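You operate a simulated robot arm through the tools that you are given. There is no shell and no other tool. Be economical: measure what you need, move in short steps, check, and stop when the job is done.

The job below is to be done with a simulated robot arm. You get a single attempt, and the scene is never put back.

Task
Uncouple the hose, park the nozzle and cap the inlet.
Fine: coupling knob to VENT, small gauge at zero, then FREE; the nozzle stands in its rest.

It is judged by the outcome, as a careful person would: the job done as asked, and still so three seconds after it is handed in. It fails if anything else is knocked over, pushed out of place, dropped, spilled or broken. A push-on lid holds only when it is set on centred and level and pressed home; a screw cap is set on level and turned clockwise until tight.

Robot
A 6-joint arm with a two-finger parallel gripper, fixed in place. Base frame: the origin is at the foot of the arm, x ahead of it, y to its left, z up. Lengths are in mm, angles in degrees, forces in N, time in s.
With the tool pointing down near the work surface it reaches from about 260 to 680 mm from the base axis. Its first joint turns from -66.0 to 66.0 degrees. Payload 2.9 kg.
The tool frame sits at the grasp point between the pads (the TCP): z along the fingers, y along the line on which they close. The tips reach 30 mm beyond it. The gripper opens to 110 mm. The fingers are 20 mm wide and 10 mm thick; the gripper's body (48 by 112 mm) begins 55 mm behind the TCP.
Orientation is that of the tool frame in the base frame, as a unit quaternion [x, y, z, w]. With the fingers straight down and closing along the base's y, the tool's x points along the base's -x, its y along +y and its z along -z.

Tools
- The arm moves only by the tool nudge_tool. Its argument "plan" is a list of rows, each an object (a shift or turn left out is 0, a gripper value left out holds the last) with "linear": the shift along the tool's x, y, z in units of 400 mm (1.0 is 400 mm), a list of three; "rotation": the turn, a rotation vector about the tool's x, y, z in units of 90 degrees (1.0 is 90 degrees), a list of three; "claw": the finger opening in cm, from 0 to 11. In form: [{"linear": [dx, dy, dz], "rotation": [ax, ay, az], "claw": claw}, ...]. A call has 1 to 10 rows; each row is the pose to reach, as a shift and turn from the pose commanded when the call began, along the tool's axes at that moment. A call with a number of a shift or a turn outside -1 to 1 is refused whole. Each row takes 0.2 s and may step no farther than 50 mm and 8.6 degrees from the row before; otherwise, or with a gripper value out of range, the whole call is refused. A pose out of reach is approached as far as the arm can. The call stops where the force on the tool passes 40 N (or 10 N more than at its start, if that is more) or the arm is blocked; 0.2 s more then pass. The fingers move at their own pace (about 108 mm/s each) and stop on an object; they squeeze with about 42 N. The grip force told is the motor's: it shows also when the fingers shut on nothing. Time passes only in rows, and 0.2 s behind the last, so rows that repeat a pose let the fingers close. The reply holds the time, the measured pose of the TCP, the force on the tool along the base axes, the opening and the grip force, in the units named above and with some noise.
- Cameras (640 x 400 px; columns grow to the right, rows downward): "scene" is fixed at [72.5, 441.4, 1411]; the picture's right is [-0.80, -0.60, 0.00], its down [-0.21, 0.28, -0.93] and it looks along [0.56, -0.75, -0.36] (base axes); focal length 339 px, centre (320, 200). "wrist" rides on the gripper at [-36, 0, -57] in the tool frame; the picture's right is [0.00, -1.00, 0.00], its down [0.97, 0.00, -0.24] and it looks along [0.24, 0.00, 0.97] (tool axes); focal length 218 px, centre (320, 200). There is no depth. A picture from a camera that has moved, and an enlarged one, comes with that camera's place and axes in the base frame and with its lens. The place of the scene camera against the robot may be out by one fixed shift of up to 18 mm in any direction.
- grab_frame(camera): a new picture of that camera. The clock stands still meanwhile.
- zoom(camera, box): a new picture of the part [left, top, right, bottom] of that camera's present view, enlarged. The clock stands still meanwhile.
- hand_in(): hands the job in; it is judged then, once.

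Go step by step. Nothing tells you positions but the pictures and the camera data: compare them with the known pose of the tool, close in by small moves and look again before you grip or let go. The budget is 120 turns and 76 pictures, counting those below and the enlarged ones. Unless the task says otherwise, let go and move clear before handing in, and close with one line.

The tools are called after "Emit:" as a command line: name --argument value ..., lists and objects as JSON in quotes. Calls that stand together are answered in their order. nudge_tool: Moves the arm, as the interface text tells. Its arguments: {"type":"object","properties":{"plan":{"type":"array"}},"required":["plan"]} The other tools are called the same way: grab_frame (camera) takes a picture; zoom (camera, box) takes an enlarged picture of a part of a camera's view; hand_in () hands the job in.

At the start:

```text
time: 0.0
tcp_pos: [368.0, -157.1, 1225.5]
ee_rot: [0.0, 1.0, 0.0, 0.0]
ft_force: [0.4, 0.1, 0.4]
grip_width: 109.8
grip_force: 0.0
```

scene: 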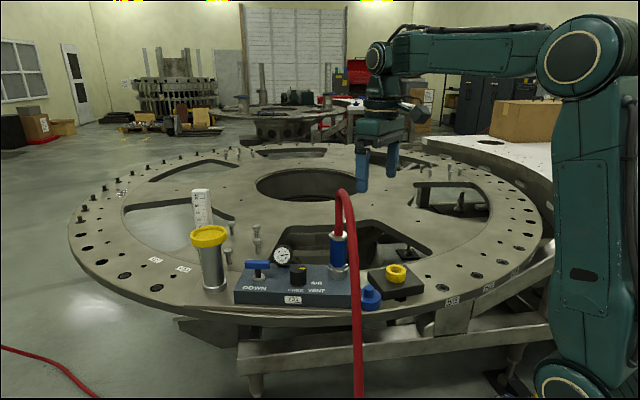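
wrist: 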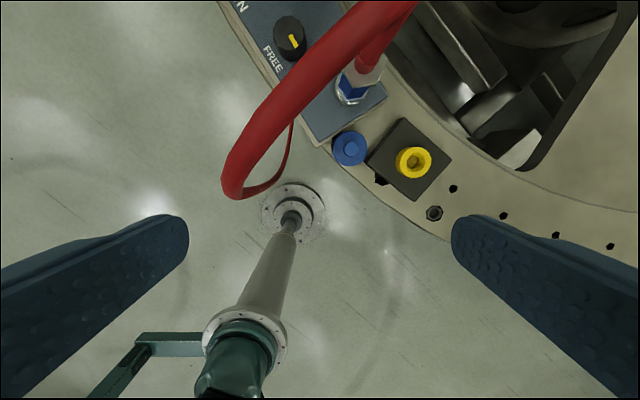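

I see a blue-grey box with a lever (DOWN), a gauge, a knob (FREE/VENT), the blue nozzle with red hose, a blue cap, and a yellow ring rest. I'll look closer first.

Emit:
zoom --camera "scene" --box '[180, 180, 440, 342]'

Emit:
zoom --camera "wrist" --box '[220, 0, 476, 160]'

```text
2.46 times, centred on (310, 261) of scene
camera zoom: at [72.5, 441.4, 1411.0], right [-0.8, -0.6, 0.0], down [-0.21, 0.28, -0.93], along [0.56, -0.75, -0.36], focal length 835 px, centre (345, 50)
```

zoom: 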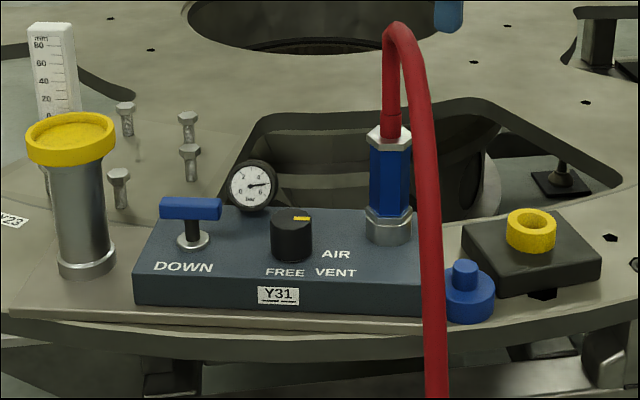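

```text
2.50 times, centred on (348, 80) of wrist
camera zoom: at [404.6, -156.7, 1283.0], right [0.0, -1.0, 0.0], down [-0.97, 0.0, 0.24], along [-0.24, 0.0, -0.97], focal length 546 px, centre (250, 500)
```

zoom: 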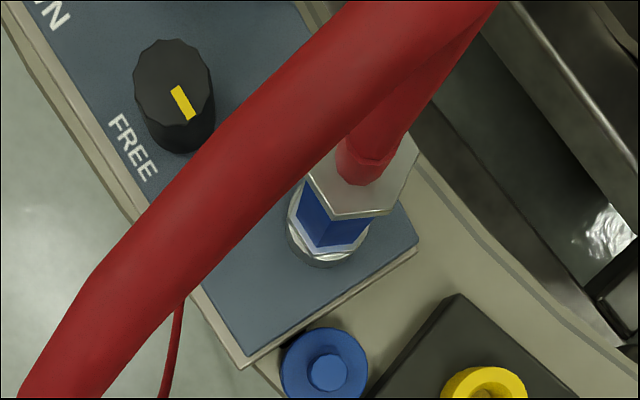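

The knob points at AIR now (right in the scene view), with VENT and FREE clockwise from there. I'll move the wrist camera above the box, high over the hose, for a top view.

Emit:
nudge_tool --plan '[{"linear": [-0.1, 0, -0.03]}, {"linear": [-0.2, 0, -0.06]}, {"linear": [-0.3, 0, -0.09]}, {"linear": [-0.33, 0, -0.1]}]'

Emit:
grab_frame --camera "wrist"

```text
time: 1.0
tcp_pos: [499.4, -158.4, 1264.3]
ee_rot: [0.001, 1.0, 0.0, -0.001]
ft_force: [0.4, -0.6, -0.5]
grip_width: 110.3
grip_force: 0.0
```

```text
71 pictures are left
camera wrist: at [535.9, -158.0, 1321.5], right [0.0, -1.0, 0.0], down [-0.97, 0.0, 0.24], along [-0.24, 0.0, -0.97], focal length 218 px, centre (320, 200)
```

wrist: 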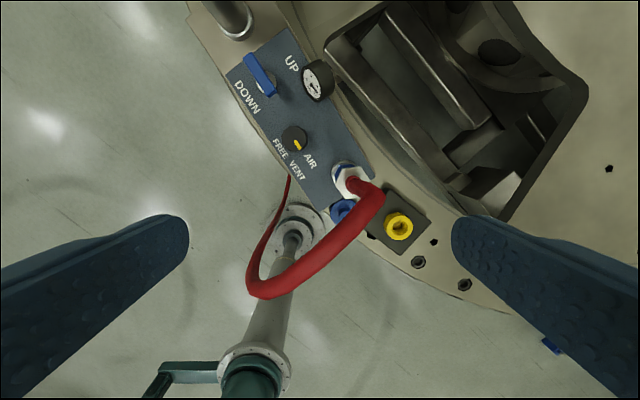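

Emit:
zoom --camera "wrist" --box '[210, 0, 466, 160]'

Emit:
zoom --camera "wrist" --box '[260, 110, 420, 210]'

Emit:
zoom --camera "scene" --box '[230, 230, 358, 310]'

```text
2.50 times, centred on (338, 80) of wrist
camera zoom: at [535.9, -158.0, 1321.5], right [0.0, -1.0, 0.0], down [-0.97, 0.0, 0.24], along [-0.24, 0.0, -0.97], focal length 546 px, centre (275, 500)
```

zoom: 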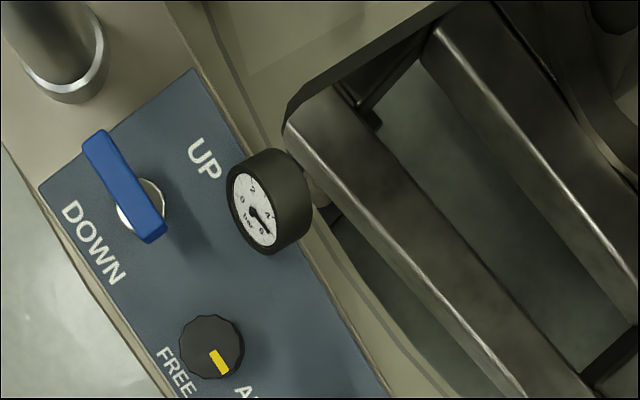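

```text
4.00 times, centred on (340, 160) of wrist
camera zoom: at [535.9, -158.0, 1321.5], right [0.0, -1.0, 0.0], down [-0.97, 0.0, 0.24], along [-0.24, 0.0, -0.97], focal length 873 px, centre (240, 360)
```

zoom: 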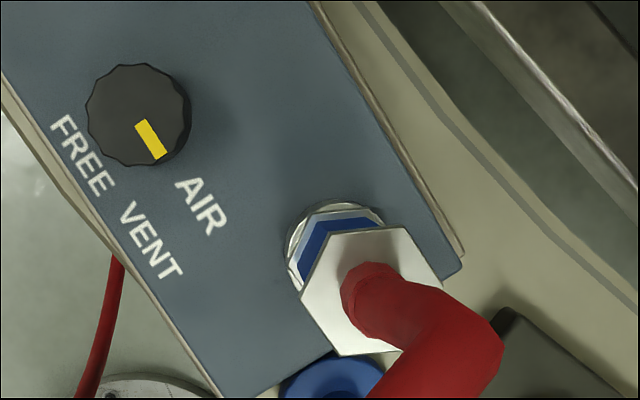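

```text
5.00 times, centred on (294, 270) of scene
camera zoom: at [72.6, 441.4, 1411.0], right [-0.8, -0.6, 0.0], down [-0.21, 0.28, -0.93], along [0.56, -0.75, -0.36], focal length 1696 px, centre (450, -150)
```

zoom: 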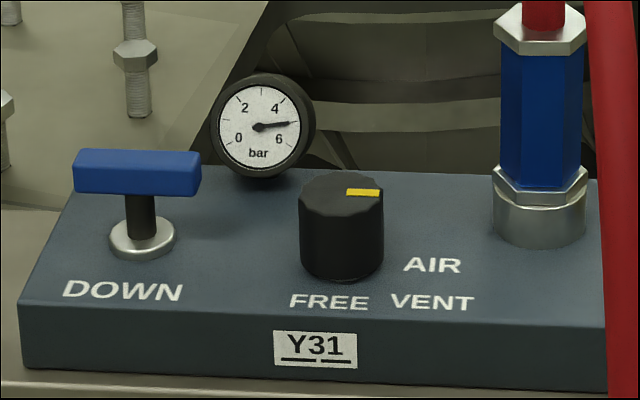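

The gauge shows 5 bar, and the UP/DOWN lever stays untouched. I put the knob top near (547, -117, 957), so I'll move above it and turn so the fingers straddle the knob across the box.

Emit:
nudge_tool --plan '[{"linear": [-0.03, 0.026, 0], "rotation": [0, 0, -0.08], "claw": 7}, {"linear": [-0.06, 0.052, 0], "rotation": [0, 0, -0.16]}, {"linear": [-0.09, 0.078, 0], "rotation": [0, 0, -0.24]}, {"linear": [-0.119, 0.1035, 0], "rotation": [0, 0, -0.319]}, {"linear": [-0.119, 0.1035, 0.1], "rotation": [0, 0, -0.319]}, {"linear": [-0.119, 0.1035, 0.2], "rotation": [0, 0, -0.319]}, {"linear": [-0.119, 0.1035, 0.3], "rotation": [0, 0, -0.319]}, {"linear": [-0.119, 0.1035, 0.4], "rotation": [0, 0, -0.319]}, {"linear": [-0.119, 0.1035, 0.5], "rotation": [0, 0, -0.319]}, {"linear": [-0.119, 0.1035, 0.56], "rotation": [0, 0, -0.319]}]'

Emit:
grab_frame --camera "wrist"

Emit:
grab_frame --camera "scene"

```text
time: 3.2
tcp_pos: [546.5, -114.1, 1040.2]
ee_rot: [-0.248, 0.969, 0.0, 0.0]
ft_force: [-0.1, -0.6, 0.5]
grip_width: 70.2
grip_force: 0.1
out of reach, approached as far as the arm can: row 3, 4
```

```text
67 pictures are left
camera wrist: at [578.9, -97.1, 1097.6], right [0.48, -0.88, 0.0], down [-0.85, -0.47, 0.24], along [-0.21, -0.12, -0.97], focal length 218 px, centre (320, 200)
```

wrist: 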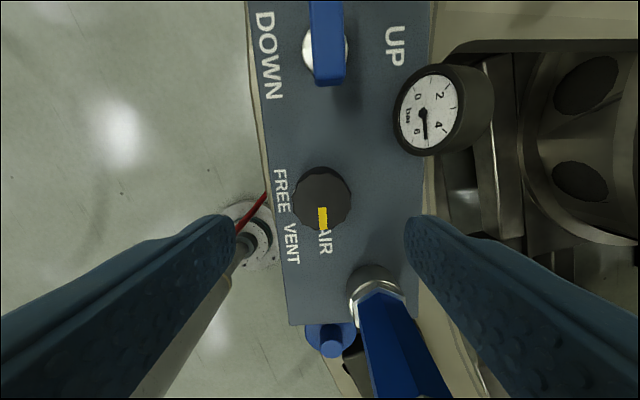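

```text
66 pictures are left
```

scene: 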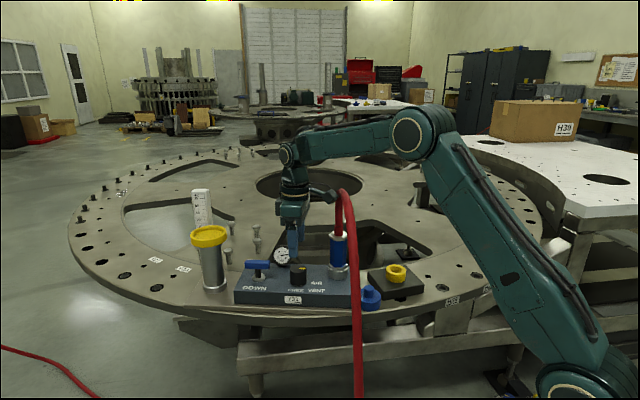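

The knob is well centred between the fingers. I'll make a small correction, descend around it and close.

Emit:
nudge_tool --plan '[{"linear": [-0.006, -0.006, 0.07]}, {"linear": [-0.006, -0.006, 0.14]}, {"linear": [-0.006, -0.006, 0.21]}]'

Emit:
grab_frame --camera "wrist"

Emit:
zoom --camera "scene" --box '[230, 210, 390, 310]'

```text
time: 4.0
tcp_pos: [552.4, -115.8, 958.1]
ee_rot: [-0.248, 0.969, 0.0, 0.0]
ft_force: [-0.1, 0.3, 0.3]
grip_width: 69.9
grip_force: 0.0
```

```text
65 pictures are left
camera wrist: at [583.9, -98.9, 1016.0], right [0.48, -0.88, 0.0], down [-0.85, -0.47, 0.24], along [-0.21, -0.12, -0.97], focal length 218 px, centre (320, 200)
```

wrist: 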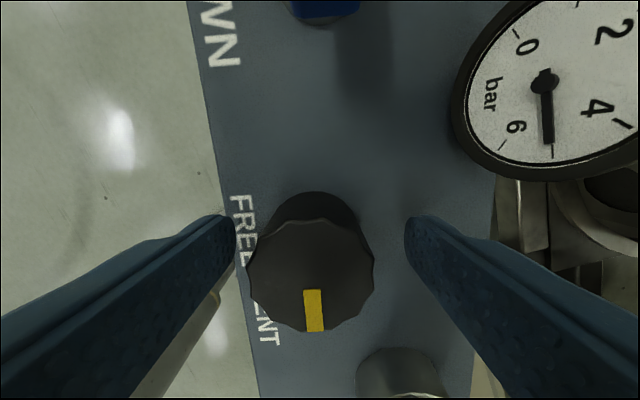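

```text
4.00 times, centred on (310, 260) of scene
camera zoom: at [72.6, 441.4, 1411.0], right [-0.8, -0.6, 0.0], down [-0.21, 0.28, -0.93], along [0.56, -0.75, -0.36], focal length 1357 px, centre (360, -40)
```

zoom: 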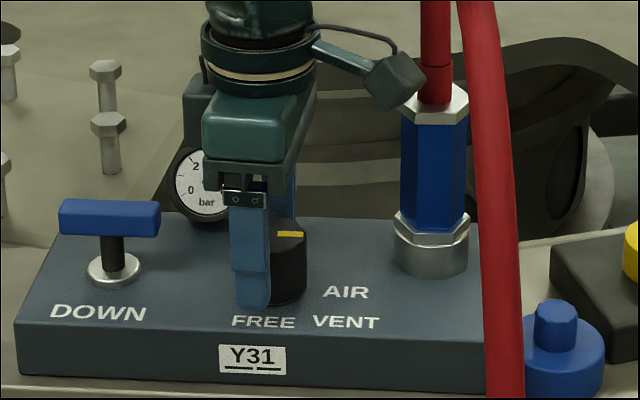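

The knob sits centred along the box and about 2.5 mm towards the front. I'll shift by that and close.

Emit:
nudge_tool --plan '[{"linear": [0, 0.006, 0.005]}, {"linear": [0, 0.006, 0.005], "claw": 3}, {"linear": [0, 0.006, 0.005], "claw": 3}, {"linear": [0, 0.006, 0.005], "claw": 3}]'

```text
time: 5.0
tcp_pos: [550.5, -114.5, 955.7]
ee_rot: [-0.249, 0.969, 0.001, -0.001]
ft_force: [-5.6, 6.4, 0.7]
grip_width: 41.2
grip_force: 42.1
```

I have the knob, 41 mm across. Now I'll turn it 45° clockwise to VENT.

Emit:
nudge_tool --plan '[{"rotation": [0, 0, 0.085]}, {"rotation": [0, 0, 0.17]}, {"rotation": [0, 0, 0.255]}, {"rotation": [0, 0, 0.34]}, {"rotation": [0, 0, 0.425]}, {"rotation": [0, 0, 0.5]}, {"rotation": [0, 0, 0.5]}]'

Emit:
grab_frame --camera "wrist"

Emit:
zoom --camera "scene" --box '[230, 230, 358, 310]'

```text
time: 6.6
tcp_pos: [550.5, -115.5, 955.9]
ee_rot: [0.145, 0.989, 0.0, 0.002]
ft_force: [4.9, -22.8, 5.1]
grip_width: 41.2
grip_force: 41.8
```

```text
63 pictures are left
camera wrist: at [584.8, -126.4, 1014.0], right [-0.29, -0.96, 0.0], down [-0.93, 0.28, 0.24], along [-0.23, 0.07, -0.97], focal length 218 px, centre (320, 200)
```

wrist: 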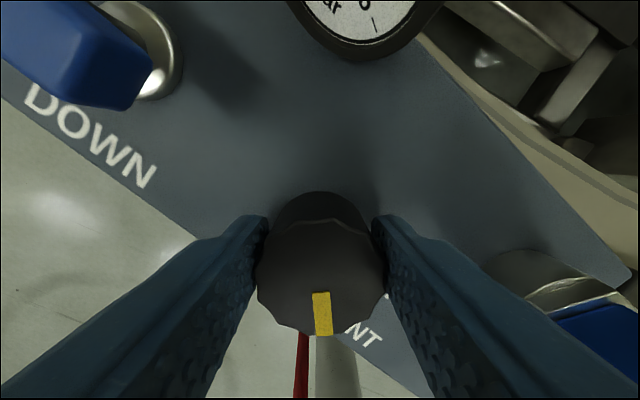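

```text
5.00 times, centred on (294, 270) of scene
camera zoom: at [72.6, 440.8, 1411.2], right [-0.8, -0.6, 0.0], down [-0.21, 0.29, -0.93], along [0.56, -0.75, -0.36], focal length 1696 px, centre (450, -150)
```

zoom: 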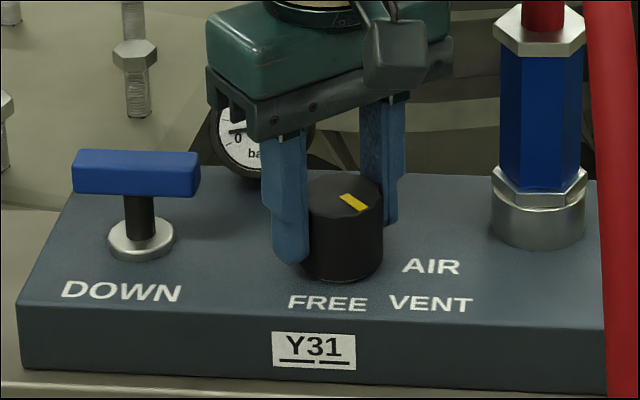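

The pointer is at VENT. I'll wait here, easing the small side load, and then check the gauge.

Emit:
nudge_tool --plan '[{"linear": [0, -0.003, 0]}, {"linear": [0, -0.003, 0]}, {"linear": [0, -0.003, 0]}, {"linear": [0, -0.003, 0]}, {"linear": [0, -0.003, 0]}, {"linear": [0, -0.003, 0]}, {"linear": [0, -0.003, 0]}, {"linear": [0, -0.003, 0]}, {"linear": [0, -0.003, 0]}, {"linear": [0, -0.003, 0]}]'

Emit:
zoom --camera "scene" --box '[262, 240, 310, 270]'

```text
time: 8.8
tcp_pos: [549.7, -116.5, 956.9]
ee_rot: [0.141, 0.99, 0.001, 0.001]
ft_force: [12.5, -11.9, 6.6]
grip_width: 41.3
grip_force: 42.1
```

```text
13.33 times, centred on (286, 255) of scene
camera zoom: at [72.8, 441.1, 1411.1], right [-0.8, -0.6, 0.0], down [-0.21, 0.28, -0.93], along [0.56, -0.75, -0.36], focal length 4523 px, centre (773, -533)
```

zoom: 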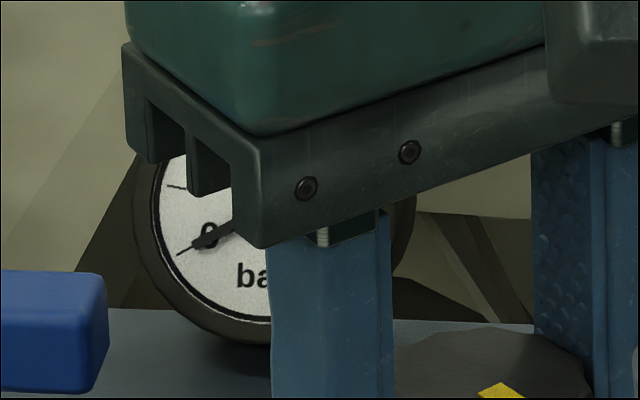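

The needle is at or near the 0 tick. I'll wait a bit more and confirm it has settled.

Emit:
nudge_tool --plan '[{"linear": [0, 0, 0]}, {"linear": [0, 0, 0]}, {"linear": [0, 0, 0]}, {"linear": [0, 0, 0]}, {"linear": [0, 0, 0]}, {"linear": [0, 0, 0]}, {"linear": [0, 0, 0]}, {"linear": [0, 0, 0]}, {"linear": [0, 0, 0]}, {"linear": [0, 0, 0]}]'

Emit:
zoom --camera "scene" --box '[262, 240, 310, 270]'

```text
time: 11.0
tcp_pos: [550.0, -116.3, 956.5]
ee_rot: [0.142, 0.99, 0.0, 0.001]
ft_force: [13.2, -8.1, 9.1]
grip_width: 41.1
grip_force: 41.9
```

```text
13.33 times, centred on (286, 255) of scene
camera zoom: at [72.7, 441.2, 1411.0], right [-0.8, -0.6, 0.0], down [-0.21, 0.28, -0.93], along [0.56, -0.75, -0.36], focal length 4523 px, centre (773, -533)
```

zoom: 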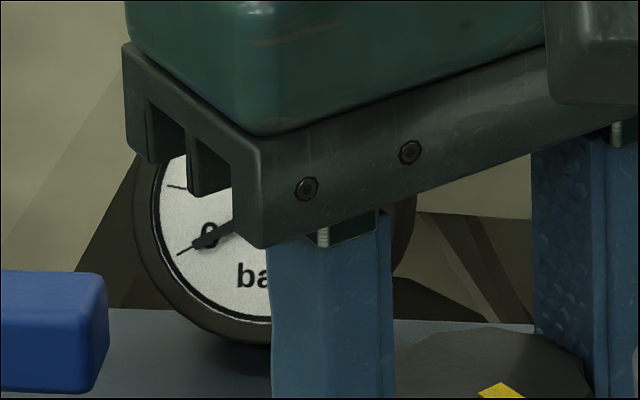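

The needle is steady on the 0 tick. Now I'll turn another 45° clockwise to FREE.

Emit:
nudge_tool --plan '[{"rotation": [0, 0, 0.085]}, {"rotation": [0, 0, 0.17]}, {"rotation": [0, 0, 0.255]}, {"rotation": [0, 0, 0.34]}, {"rotation": [0, 0, 0.425]}, {"rotation": [0, 0, 0.5]}, {"rotation": [0, 0, 0.5]}]'

Emit:
zoom --camera "scene" --box '[230, 230, 358, 310]'

```text
time: 12.6
tcp_pos: [547.5, -118.6, 955.7]
ee_rot: [0.514, 0.858, -0.001, 0.0]
ft_force: [-13.4, -26.7, 25.1]
grip_width: 41.1
grip_force: 42.3
```

```text
5.00 times, centred on (294, 270) of scene
camera zoom: at [71.8, 440.8, 1411.2], right [-0.8, -0.6, 0.0], down [-0.21, 0.29, -0.93], along [0.56, -0.75, -0.36], focal length 1696 px, centre (450, -150)
```

zoom: 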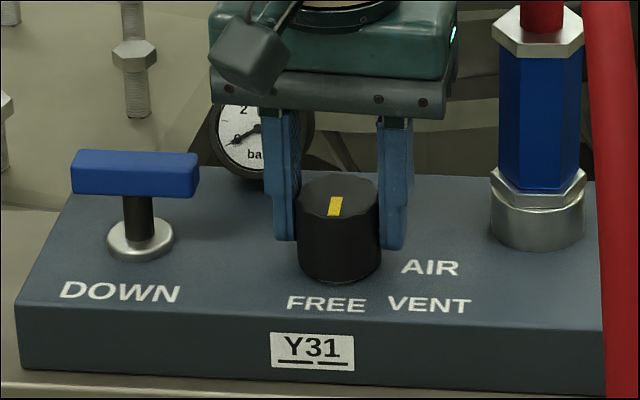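

The pointer is on FREE. The box shows a slight shift under load, so I'll release, rise and check it.

Emit:
nudge_tool --plan '[{"claw": 6}, {"claw": 6}, {"claw": 6}, {"linear": [0, 0, -0.1]}, {"linear": [0, 0, -0.2]}, {"linear": [0, 0, -0.3]}, {"linear": [0, 0, -0.4]}, {"linear": [0, 0, -0.5]}, {"linear": [0, 0, -0.6]}, {"linear": [0, 0, -0.7]}]'

Emit:
zoom --camera "scene" --box '[230, 230, 358, 310]'

Emit:
grab_frame --camera "wrist"

Emit:
grab_frame --camera "scene"

```text
time: 14.8
tcp_pos: [549.4, -114.2, 1237.0]
ee_rot: [0.51, 0.86, 0.0, 0.0]
ft_force: [0.1, 0.1, -0.6]
grip_width: 59.9
grip_force: 0.1
```

```text
5.00 times, centred on (294, 270) of scene
camera zoom: at [72.5, 441.4, 1411.0], right [-0.8, -0.6, 0.0], down [-0.21, 0.28, -0.93], along [0.56, -0.75, -0.36], focal length 1696 px, centre (450, -150)
```

zoom: 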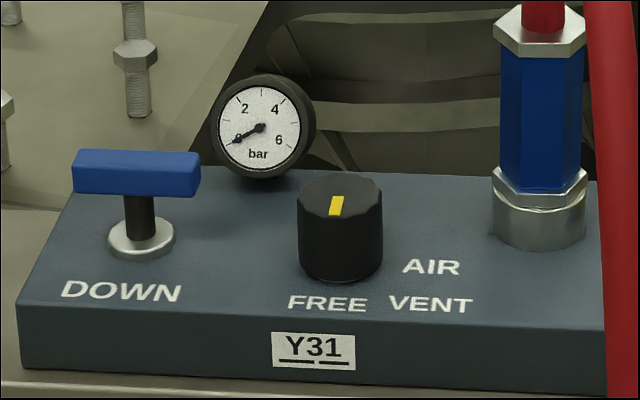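

```text
57 pictures are left
camera wrist: at [567.8, -146.6, 1294.3], right [-0.88, -0.48, 0.0], down [-0.47, 0.85, 0.24], along [-0.12, 0.21, -0.97], focal length 218 px, centre (320, 200)
```

wrist: 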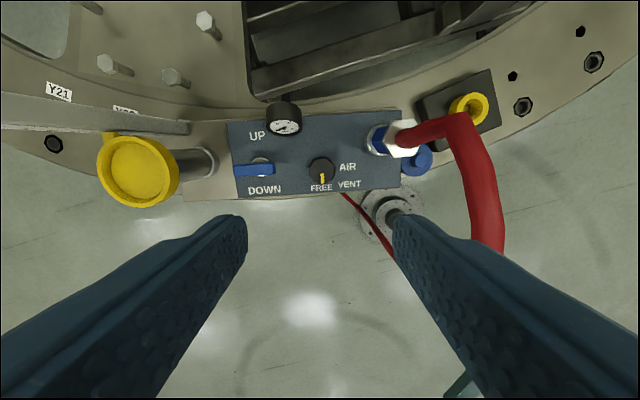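

```text
56 pictures are left
```

scene: 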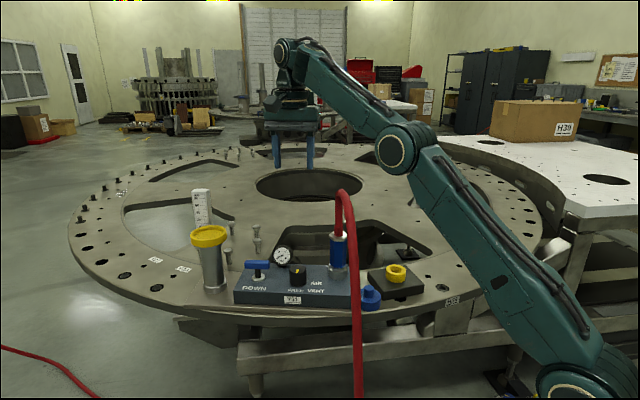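

The knob is on FREE, the gauge reads zero and the box is back in place. The hose rises from the nozzle and arches to the front, so I'll come at the nozzle from the cap side with the tool tilted. I'm swinging round behind the hose first.

Emit:
nudge_tool --plan '[{"linear": [-0.03, -0.02, 0], "rotation": [0, 0, -0.094]}, {"linear": [-0.06, -0.04, 0], "rotation": [0, 0, -0.188]}, {"linear": [-0.09, -0.06, 0], "rotation": [0, 0, -0.282]}, {"linear": [-0.12, -0.08, 0], "rotation": [0, 0, -0.376]}, {"linear": [-0.15, -0.1, 0], "rotation": [0, 0, -0.47]}, {"linear": [-0.18, -0.12, 0], "rotation": [0, 0, -0.564]}, {"linear": [-0.21, -0.14, 0], "rotation": [0, 0, -0.658]}, {"linear": [-0.23, -0.16, 0], "rotation": [0, 0, -0.752]}, {"linear": [-0.253, -0.18, 0], "rotation": [0, 0, -0.846]}, {"linear": [-0.253, -0.193, 0], "rotation": [0, 0, -0.94]}]'

```text
time: 16.0
tcp_pos: [543.0, -180.8, 1234.3]
ee_rot: [0.203, 0.979, 0.0, 0.005]
ft_force: [2.9, -0.1, -2.6]
grip_width: 59.8
grip_force: 0.1
out of reach, approached as far as the arm can: row 5
stopped in row 5: the force on the tool passed its limit (the readings are from after the stop); the commanded pose is now the measured one
```

I hit the reach limit at this height. I'll drop a little and carry on around behind.

Emit:
nudge_tool --plan '[{"linear": [0.02, -0.02, 0.06]}, {"linear": [0.02, -0.06, 0.1], "rotation": [0, 0, -0.09]}, {"linear": [0.0, -0.1, 0.1], "rotation": [0, 0, -0.18]}, {"linear": [-0.01, -0.14, 0.1], "rotation": [0, 0, -0.27]}, {"linear": [-0.02, -0.18, 0.1], "rotation": [0, 0, -0.36]}, {"linear": [-0.03, -0.215, 0.1], "rotation": [0, 0, -0.45]}, {"linear": [-0.03, -0.215, 0.1], "rotation": [0, 0, -0.54]}, {"linear": [-0.03, -0.215, 0.1], "rotation": [0, 0, -0.579]}]'

Emit:
grab_frame --camera "wrist"

```text
time: 17.8
tcp_pos: [519.3, -265.8, 1193.4]
ee_rot: [-0.249, 0.968, -0.001, 0.005]
ft_force: [0.3, -0.1, 0.0]
grip_width: 60.1
grip_force: 0.1
```

```text
55 pictures are left
camera wrist: at [550.4, -247.4, 1251.7], right [0.48, -0.88, 0.01], down [-0.85, -0.47, 0.23], along [-0.2, -0.12, -0.97], focal length 218 px, centre (320, 200)
```

wrist: 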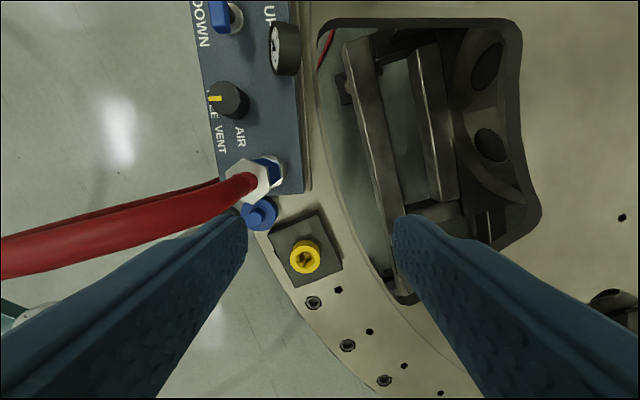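

Emit:
zoom --camera "wrist" --box '[190, 120, 350, 220]'

Emit:
zoom --camera "wrist" --box '[220, 180, 380, 280]'

```text
4.00 times, centred on (270, 170) of wrist
camera zoom: at [550.4, -247.4, 1251.7], right [0.48, -0.88, 0.01], down [-0.85, -0.47, 0.23], along [-0.2, -0.12, -0.97], focal length 873 px, centre (520, 320)
```

zoom: 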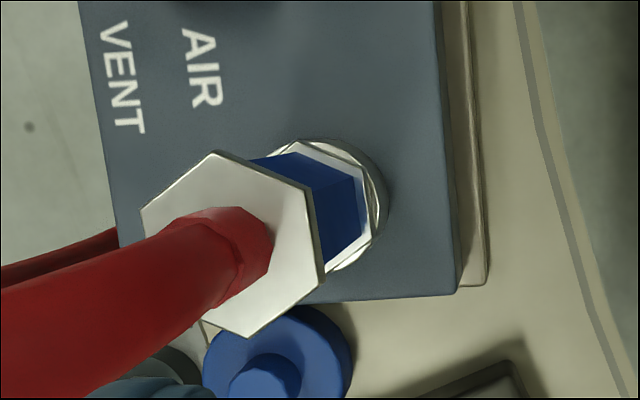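

```text
4.00 times, centred on (300, 230) of wrist
camera zoom: at [550.4, -247.4, 1251.7], right [0.48, -0.88, 0.01], down [-0.85, -0.47, 0.23], along [-0.2, -0.12, -0.97], focal length 873 px, centre (400, 80)
```

zoom: 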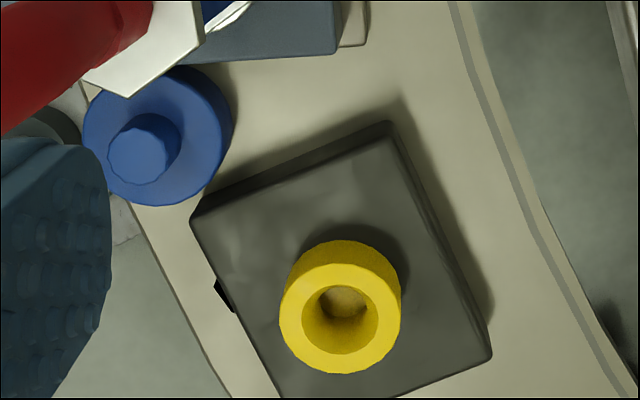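

Rest is near (379, -316, 909), the cap near (404, -209, 895) and the nozzle axis near (486, -202). Next I'll tilt the tool about 60° from vertical while moving out to the cap side.

Emit:
nudge_tool --plan '[{"linear": [0.06, 0.03, 0]}, {"linear": [0.12, 0.06, 0.02]}, {"linear": [0.18, 0.09, 0.04], "rotation": [0, -0.09, 0]}, {"linear": [0.23, 0.12, 0.06], "rotation": [0, -0.18, 0]}, {"linear": [0.266, 0.134, 0.08], "rotation": [0, -0.27, 0]}, {"linear": [0.266, 0.134, 0.1], "rotation": [0, -0.36, 0]}, {"linear": [0.266, 0.134, 0.11], "rotation": [0, -0.45, 0]}, {"linear": [0.266, 0.134, 0.11], "rotation": [0, -0.54, 0]}, {"linear": [0.266, 0.134, 0.11], "rotation": [0, -0.61, 0]}, {"linear": [0.266, 0.134, 0.11], "rotation": [0, -0.667, 0]}]'

Emit:
grab_frame --camera "wrist"

Emit:
grab_frame --camera "scene"

```text
time: 20.0
tcp_pos: [456.4, -316.3, 1226.3]
ee_rot: [-0.241, 0.94, 0.056, 0.234]
ft_force: [0.3, -0.3, 0.0]
grip_width: 59.8
grip_force: 0.0
out of reach, approached as far as the arm can: row 3, 4, 5, 6, 7, 8, 9, 10
```

```text
52 pictures are left
camera wrist: at [461.6, -312.8, 1294.0], right [0.48, -0.88, 0.01], down [-0.85, -0.47, -0.24], along [0.21, 0.11, -0.97], focal length 218 px, centre (320, 200)
```

wrist: 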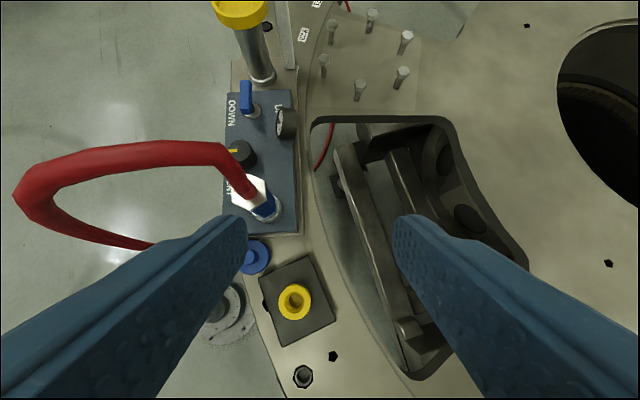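

```text
51 pictures are left
```

scene: 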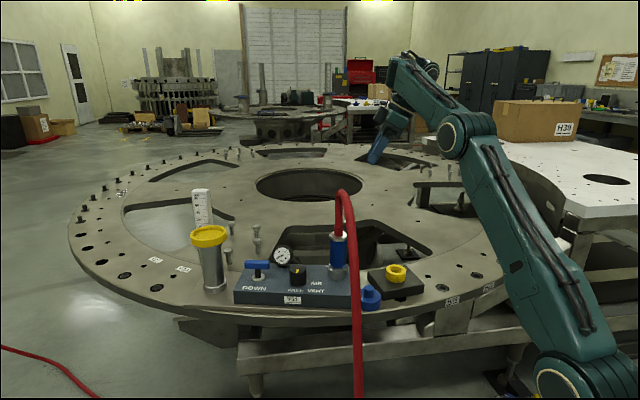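

The arm can't tilt in that direction, since it's too far off its radial line. The hose arches well out to the front, and a nearly radial approach at about -25° azimuth also lines up with the nozzle's flats, so I'll turn to that azimuth while pulling back.

Emit:
nudge_tool --plan '[{"linear": [0.025, 0.02, -0.003], "rotation": [0.04, 0, 0.075]}, {"linear": [0.05, 0.04, -0.006], "rotation": [0.08, 0, 0.15]}, {"linear": [0.075, 0.06, -0.009], "rotation": [0.12, 0, 0.225]}, {"linear": [0.1, 0.08, -0.012], "rotation": [0.16, 0, 0.3]}, {"linear": [0.125, 0.1, -0.016], "rotation": [0.2, 0, 0.376]}, {"linear": [0.15, 0.12, -0.02], "rotation": [0.24, 0, 0.451]}, {"linear": [0.18, 0.1375, -0.022], "rotation": [0.28, 0, 0.527]}]'

```text
time: 21.6
tcp_pos: [428.2, -366.9, 1295.0]
ee_rot: [0.193, 0.951, -0.051, 0.237]
ft_force: [0.4, 0.6, 0.2]
grip_width: 59.9
grip_force: 0.0
out of reach, approached as far as the arm can: row 1, 2, 3, 4, 5, 6, 7
```

Emit:
grab_frame --camera "scene"

```text
50 pictures are left
```

scene: 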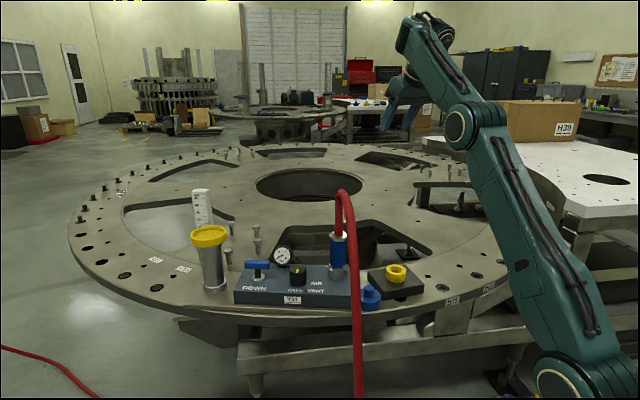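

Emit:
nudge_tool --plan '[{"linear": [0, 0, 0]}]'

```text
time: 22.0
tcp_pos: [427.1, -366.0, 1296.1]
ee_rot: [0.192, 0.951, -0.052, 0.238]
ft_force: [-0.1, -0.8, 0.0]
grip_width: 60.1
grip_force: 0.0
```

Emit:
nudge_tool --plan '[{"linear": [0.077, 0.024, 0.041]}, {"linear": [0.154, 0.048, 0.082]}, {"linear": [0.231, 0.072, 0.123]}, {"linear": [0.309, 0.096, 0.164]}]'

```text
time: 23.0
tcp_pos: [439.0, -367.9, 1287.4]
ee_rot: [0.211, 0.947, -0.057, 0.237]
ft_force: [-0.2, -0.1, -0.2]
grip_width: 59.7
grip_force: 0.0
out of reach, approached as far as the arm can: row 1, 2, 3, 4
```

Emit:
nudge_tool --plan '[{"rotation": [0, 0.09, 0]}, {"rotation": [0, 0.18, 0]}, {"rotation": [0, 0.27, 0]}, {"rotation": [0, 0.31, 0]}]'

Emit:
grab_frame --camera "scene"

```text
time: 23.9
tcp_pos: [417.8, -358.1, 1273.5]
ee_rot: [0.241, 0.97, -0.005, 0.029]
ft_force: [9.5, -8.7, -16.3]
grip_width: 59.9
grip_force: 0.0
out of reach, approached as far as the arm can: row 3, 4
stopped in row 4: the force on the tool passed its limit (the readings are from after the stop); the commanded pose is now the measured one
```

```text
49 pictures are left
```

scene: 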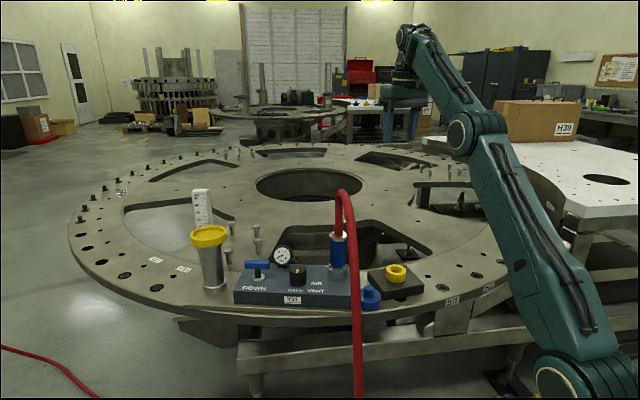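

Emit:
nudge_tool --plan '[{"linear": [0.032, 0.024, 0.08]}, {"linear": [0.065, 0.047, 0.16]}, {"linear": [0.097, 0.07, 0.24]}, {"linear": [0.13, 0.095, 0.31]}]'

```text
time: 24.9
tcp_pos: [400.5, -326.6, 1174.7]
ee_rot: [0.239, 0.971, -0.02, 0.005]
ft_force: [-0.1, 0.4, -0.6]
grip_width: 60.0
grip_force: 0.0
out of reach, approached as far as the arm can: row 4
```

Emit:
nudge_tool --plan '[{"linear": [0.03, 0.08, 0.0], "rotation": [0, 0, -0.05]}, {"linear": [0.04, 0.18, 0.0], "rotation": [0, 0, -0.1]}, {"linear": [0.05, 0.25, 0.0], "rotation": [0, 0, -0.15]}]'

Emit:
grab_frame --camera "scene"

```text
time: 25.7
tcp_pos: [455.2, -217.9, 1186.8]
ee_rot: [0.124, 0.992, -0.008, 0.023]
ft_force: [0.3, 0.4, 0.2]
grip_width: 59.9
grip_force: 0.2
out of reach, approached as far as the arm can: row 1, 2, 3
```

```text
48 pictures are left
```

scene: 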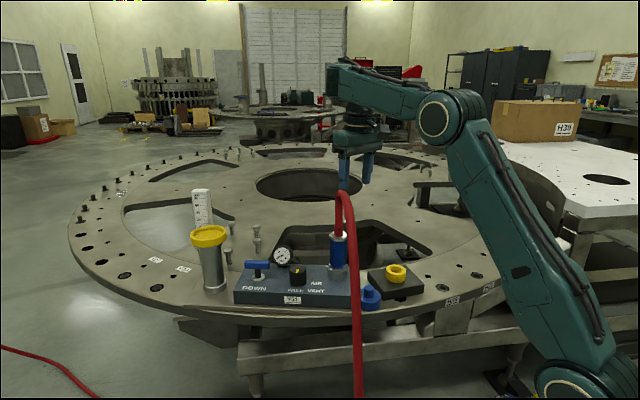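

Emit:
nudge_tool --plan '[{"linear": [0, 0, -0.1]}, {"linear": [0.1, 0.02, -0.12]}, {"linear": [0.2, 0.07, -0.12]}, {"linear": [0.25, 0.095, -0.12], "rotation": [0, 0, -0.08]}, {"linear": [0.25, 0.095, -0.12], "rotation": [0, 0, -0.157]}]'

Emit:
zoom --camera "scene" --box '[320, 0, 640, 200]'

```text
time: 26.9
tcp_pos: [369.8, -158.4, 1243.7]
ee_rot: [0.0, 1.0, -0.01, 0.023]
ft_force: [-0.3, -0.2, -0.4]
grip_width: 59.9
grip_force: 0.0
out of reach, approached as far as the arm can: row 1, 3, 4, 5
```

```text
2.00 times, centred on (480, 100) of scene
camera zoom: at [72.5, 441.4, 1411.0], right [-0.8, -0.6, 0.0], down [-0.21, 0.28, -0.93], along [0.56, -0.75, -0.36], focal length 678 px, centre (0, 400)
```

zoom: 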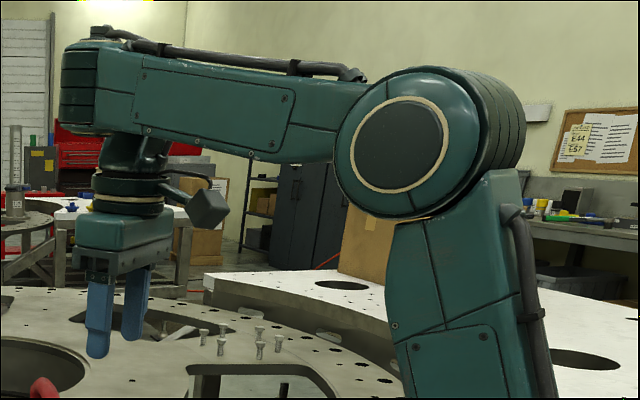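

Emit:
nudge_tool --plan '[{"rotation": [0, 0.03, 0]}, {"linear": [0, 0, 0.04], "rotation": [0, 0.03, 0]}, {"linear": [0, 0, 0.08], "rotation": [0, 0.03, 0]}]'

```text
time: 27.7
tcp_pos: [377.5, -160.0, 1227.7]
ee_rot: [0.001, 1.0, -0.01, 0.0]
ft_force: [0.3, 0.9, -0.2]
grip_width: 59.9
grip_force: 0.1
out of reach, approached as far as the arm can: row 2, 3
```

Emit:
nudge_tool --plan '[{"rotation": [-0.013, 0, 0]}, {"linear": [0, 0, 0.02], "rotation": [-0.013, 0, 0]}, {"linear": [0, 0, 0.06], "rotation": [-0.013, 0, 0]}, {"linear": [0, 0, 0.1], "rotation": [-0.013, 0, 0]}]'

Emit:
grab_frame --camera "scene"

```text
time: 28.7
tcp_pos: [383.6, -186.5, 1211.5]
ee_rot: [0.003, 1.0, -0.021, -0.02]
ft_force: [0.1, 0.3, 0.9]
grip_width: 59.9
grip_force: 0.1
out of reach, approached as far as the arm can: row 2, 3, 4
```

```text
46 pictures are left
```

scene: 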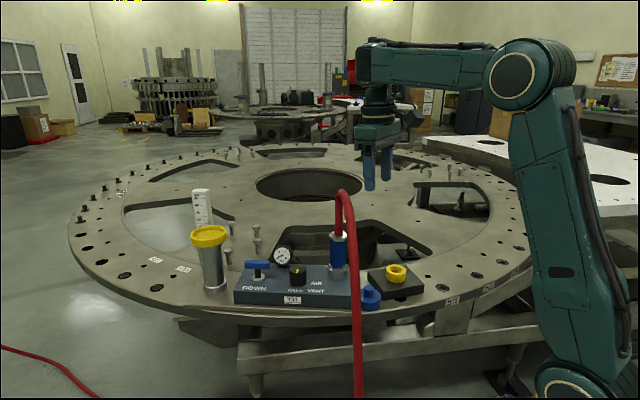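

Emit:
zoom --camera "scene" --box '[340, 20, 500, 120]'

```text
4.00 times, centred on (420, 70) of scene
camera zoom: at [72.5, 441.4, 1411.0], right [-0.8, -0.6, 0.0], down [-0.21, 0.28, -0.93], along [0.56, -0.75, -0.36], focal length 1357 px, centre (-80, 720)
```

zoom: 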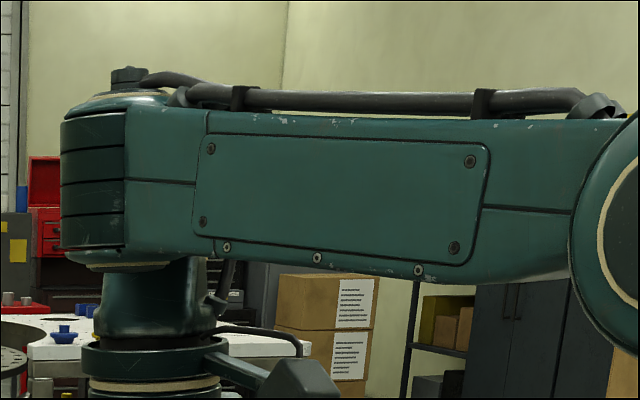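

The wrist seems to have moved into an awkward joint configuration. I'll probe small rotations in this free space to find its limits.

Emit:
nudge_tool --plan '[{"rotation": [0.08, 0, 0]}, {"rotation": [0.16, 0, 0]}, {"rotation": [0.24, 0, 0]}]'

Emit:
nudge_tool --plan '[{"rotation": [-0.08, 0, 0]}, {"rotation": [-0.16, 0, 0]}, {"rotation": [-0.24, 0, 0]}]'

Emit:
nudge_tool --plan '[{"rotation": [-0.08, 0, 0]}, {"rotation": [-0.16, 0, 0]}, {"rotation": [-0.24, 0, 0]}]'

```text
time: 29.5
tcp_pos: [377.7, -162.2, 1187.6]
ee_rot: [0.002, 0.982, -0.189, 0.002]
ft_force: [-0.2, -0.4, 0.0]
grip_width: 59.9
grip_force: 0.0
```

```text
time: 30.3
tcp_pos: [377.3, -162.7, 1186.7]
ee_rot: [0.003, 1.0, 0.001, 0.001]
ft_force: [0.2, 0.4, 0.4]
grip_width: 60.2
grip_force: 0.2
```

```text
time: 31.1
tcp_pos: [369.3, -152.4, 1159.1]
ee_rot: [0.008, 0.983, 0.186, 0.003]
ft_force: [-0.2, 0.7, 0.8]
grip_width: 60.2
grip_force: 0.0
out of reach, approached as far as the arm can: row 2, 3
```

Emit:
nudge_tool --plan '[{"rotation": [0.08, 0, 0]}, {"rotation": [0.16, 0, 0]}, {"rotation": [0.24, 0, 0]}]'

Emit:
nudge_tool --plan '[{"rotation": [0, -0.08, 0]}, {"rotation": [0, -0.16, 0]}, {"rotation": [0, -0.24, 0]}]'

Emit:
zoom --camera "scene" --box '[320, 0, 640, 200]'

```text
time: 31.9
tcp_pos: [369.1, -148.5, 1157.9]
ee_rot: [-0.01, 1.0, 0.002, 0.002]
ft_force: [-0.7, -3.6, 0.8]
grip_width: 60.1
grip_force: 0.0
```

```text
time: 32.7
tcp_pos: [368.4, -150.9, 1158.9]
ee_rot: [0.001, 0.982, 0.0, 0.19]
ft_force: [-0.1, -0.6, -0.1]
grip_width: 59.9
grip_force: 0.0
```

```text
2.00 times, centred on (480, 100) of scene
camera zoom: at [72.5, 441.4, 1411.0], right [-0.8, -0.6, 0.0], down [-0.21, 0.28, -0.93], along [0.56, -0.75, -0.36], focal length 678 px, centre (0, 400)
```

zoom: 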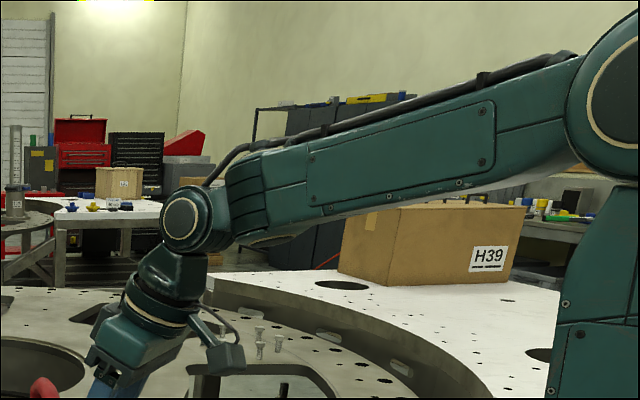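

The arm has recovered to the good configuration and now tilts outward normally. I'll yaw to -25° azimuth while sliding toward the cap side, away from the hose.

Emit:
nudge_tool --plan '[{"linear": [0.016, -0.04, 0.02], "rotation": [0.026, 0, 0.0645]}, {"linear": [0.033, -0.08, 0.04], "rotation": [0.052, 0, 0.129]}, {"linear": [0.05, -0.12, 0.06], "rotation": [0.078, 0, 0.194]}, {"linear": [0.066, -0.16, 0.078], "rotation": [0.103, 0, 0.258]}]'

```text
time: 33.7
tcp_pos: [356.1, -214.3, 1120.2]
ee_rot: [0.215, 0.958, -0.041, 0.184]
ft_force: [-0.7, 0.0, -0.1]
grip_width: 60.1
grip_force: 0.1
```

Good, no limits hit. Now I'll tilt further, another 38°.

Emit:
nudge_tool --plan '[{"rotation": [0, -0.085, 0]}, {"rotation": [0, -0.17, 0]}, {"rotation": [0, -0.255, 0]}, {"rotation": [0, -0.34, 0]}, {"rotation": [0, -0.425, 0]}]'

Emit:
grab_frame --camera "wrist"

Emit:
grab_frame --camera "scene"

```text
time: 34.9
tcp_pos: [355.1, -213.5, 1119.4]
ee_rot: [0.187, 0.844, -0.109, 0.49]
ft_force: [0.7, -0.4, 0.0]
grip_width: 59.9
grip_force: 0.0
```

```text
43 pictures are left
camera wrist: at [327.1, -200.5, 1180.5], right [-0.43, -0.91, 0.0], down [-0.63, 0.29, -0.72], along [0.65, -0.31, -0.69], focal length 218 px, centre (320, 200)
```

wrist: 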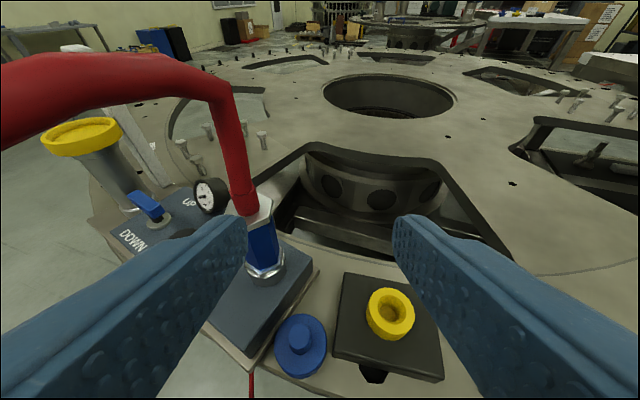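

```text
42 pictures are left
```

scene: 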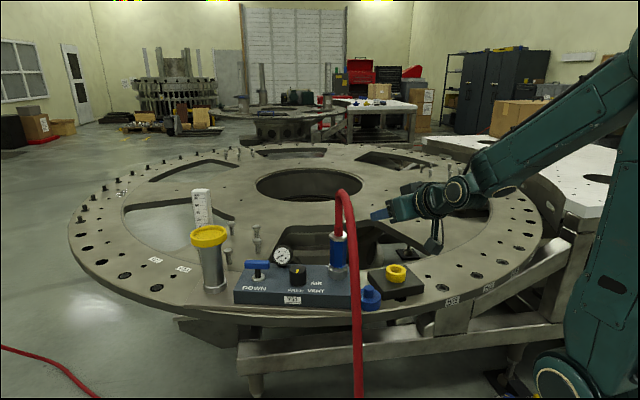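

Emit:
zoom --camera "wrist" --box '[200, 180, 360, 280]'

Emit:
zoom --camera "wrist" --box '[260, 270, 460, 395]'

```text
4.00 times, centred on (280, 230) of wrist
camera zoom: at [327.1, -200.5, 1180.5], right [-0.43, -0.91, 0.0], down [-0.63, 0.29, -0.72], along [0.65, -0.31, -0.69], focal length 873 px, centre (480, 80)
```

zoom: 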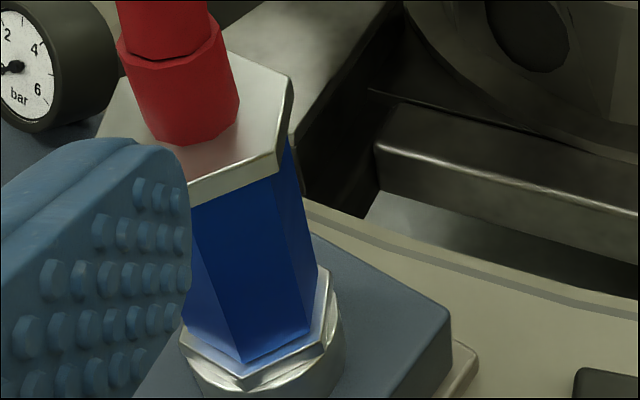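

```text
3.20 times, centred on (360, 332) of wrist
camera zoom: at [327.1, -200.5, 1180.5], right [-0.43, -0.91, 0.0], down [-0.63, 0.29, -0.72], along [0.65, -0.31, -0.69], focal length 698 px, centre (192, -224)
```

zoom: 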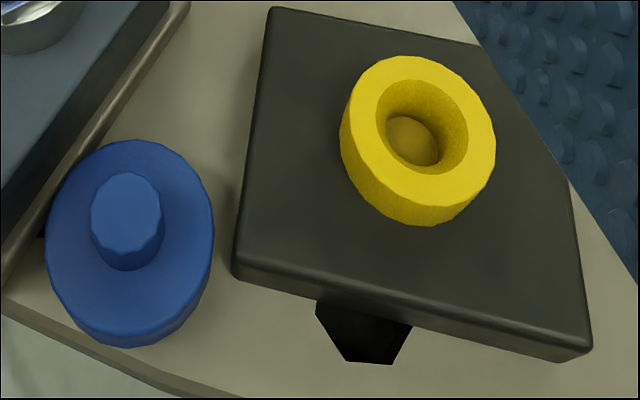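

Nozzle axis comes out at about (487, -201), top around 1020. I'll descend here, clear of the hose, to grip height.

Emit:
nudge_tool --plan '[{"linear": [0.097, 0, 0.055]}, {"linear": [0.194, 0, 0.11]}, {"linear": [0.29, 0, 0.166]}]'

Emit:
grab_frame --camera "wrist"

Emit:
zoom --camera "scene" --box '[220, 180, 540, 380]'

```text
time: 35.7
tcp_pos: [366.1, -221.4, 989.5]
ee_rot: [0.189, 0.845, -0.109, 0.488]
ft_force: [-0.5, 0.0, -0.3]
grip_width: 59.9
grip_force: 0.1
out of reach, approached as far as the arm can: row 2, 3
```

```text
39 pictures are left
camera wrist: at [337.2, -207.2, 1049.5], right [-0.43, -0.91, 0.0], down [-0.63, 0.29, -0.72], along [0.65, -0.31, -0.69], focal length 218 px, centre (320, 200)
```

wrist: 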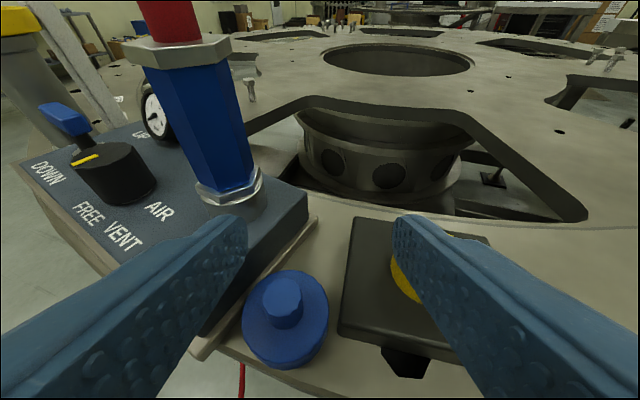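

```text
2.00 times, centred on (380, 280) of scene
camera zoom: at [72.5, 441.4, 1411.0], right [-0.8, -0.6, 0.0], down [-0.21, 0.28, -0.93], along [0.56, -0.75, -0.36], focal length 678 px, centre (200, 40)
```

zoom: 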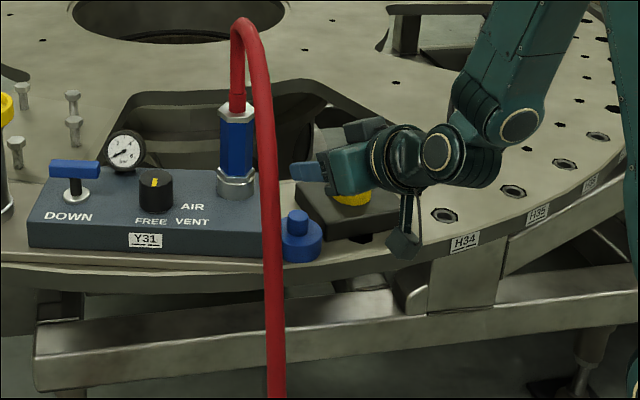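

Emit:
nudge_tool --plan '[{"linear": [-0.01, 0.06, 0.025]}, {"linear": [-0.02, 0.115, 0.05]}, {"linear": [-0.03, 0.172, 0.075]}]'

Emit:
grab_frame --camera "wrist"

```text
time: 36.5
tcp_pos: [422.3, -173.3, 983.6]
ee_rot: [0.189, 0.845, -0.109, 0.488]
ft_force: [0.7, 0.0, -0.2]
grip_width: 60.0
grip_force: 0.0
```

```text
37 pictures are left
camera wrist: at [394.2, -159.5, 1044.4], right [-0.43, -0.91, 0.0], down [-0.63, 0.29, -0.72], along [0.65, -0.31, -0.69], focal length 218 px, centre (320, 200)
```

wrist: 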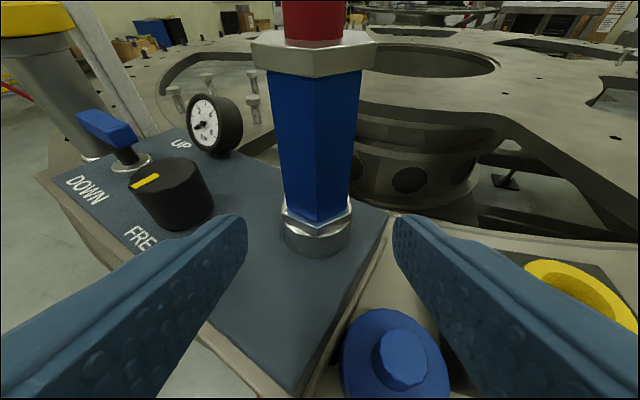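

The nozzle is centred between the fingers and a flat pair lines up with the pads. I'll move forward so the pads straddle it.

Emit:
nudge_tool --plan '[{"linear": [-0.02, 0.004, 0.045]}, {"linear": [-0.04, 0.004, 0.09]}, {"linear": [-0.055, 0.004, 0.13]}, {"linear": [-0.068, 0.004, 0.163]}]'

Emit:
grab_frame --camera "wrist"

Emit:
zoom --camera "scene" --box '[260, 180, 420, 280]'

```text
time: 37.5
tcp_pos: [485.0, -200.7, 974.2]
ee_rot: [0.189, 0.845, -0.11, 0.489]
ft_force: [-0.2, -0.1, 0.6]
grip_width: 60.3
grip_force: 0.0
```

```text
36 pictures are left
camera wrist: at [457.3, -186.9, 1034.2], right [-0.43, -0.91, 0.0], down [-0.63, 0.29, -0.72], along [0.65, -0.31, -0.69], focal length 218 px, centre (320, 200)
```

wrist: 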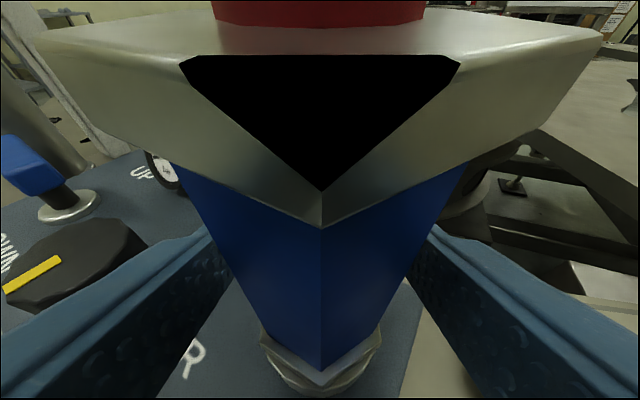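

```text
4.00 times, centred on (340, 230) of scene
camera zoom: at [72.5, 441.4, 1411.0], right [-0.8, -0.6, 0.0], down [-0.21, 0.28, -0.93], along [0.56, -0.75, -0.36], focal length 1357 px, centre (240, 80)
```

zoom: 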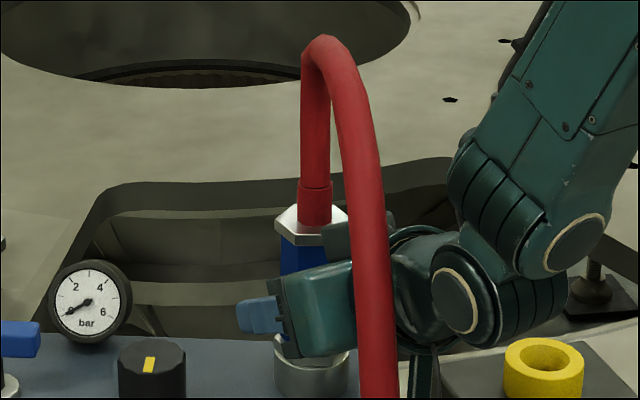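

The nozzle is symmetric in the grip and there's no contact force. Closing now.

Emit:
nudge_tool --plan '[{"claw": 3}, {"claw": 3}, {"claw": 3}, {"claw": 3}]'

```text
time: 38.5
tcp_pos: [485.1, -201.1, 973.7]
ee_rot: [0.188, 0.845, -0.109, 0.49]
ft_force: [1.0, -1.7, 0.3]
grip_width: 35.1
grip_force: 41.8
```

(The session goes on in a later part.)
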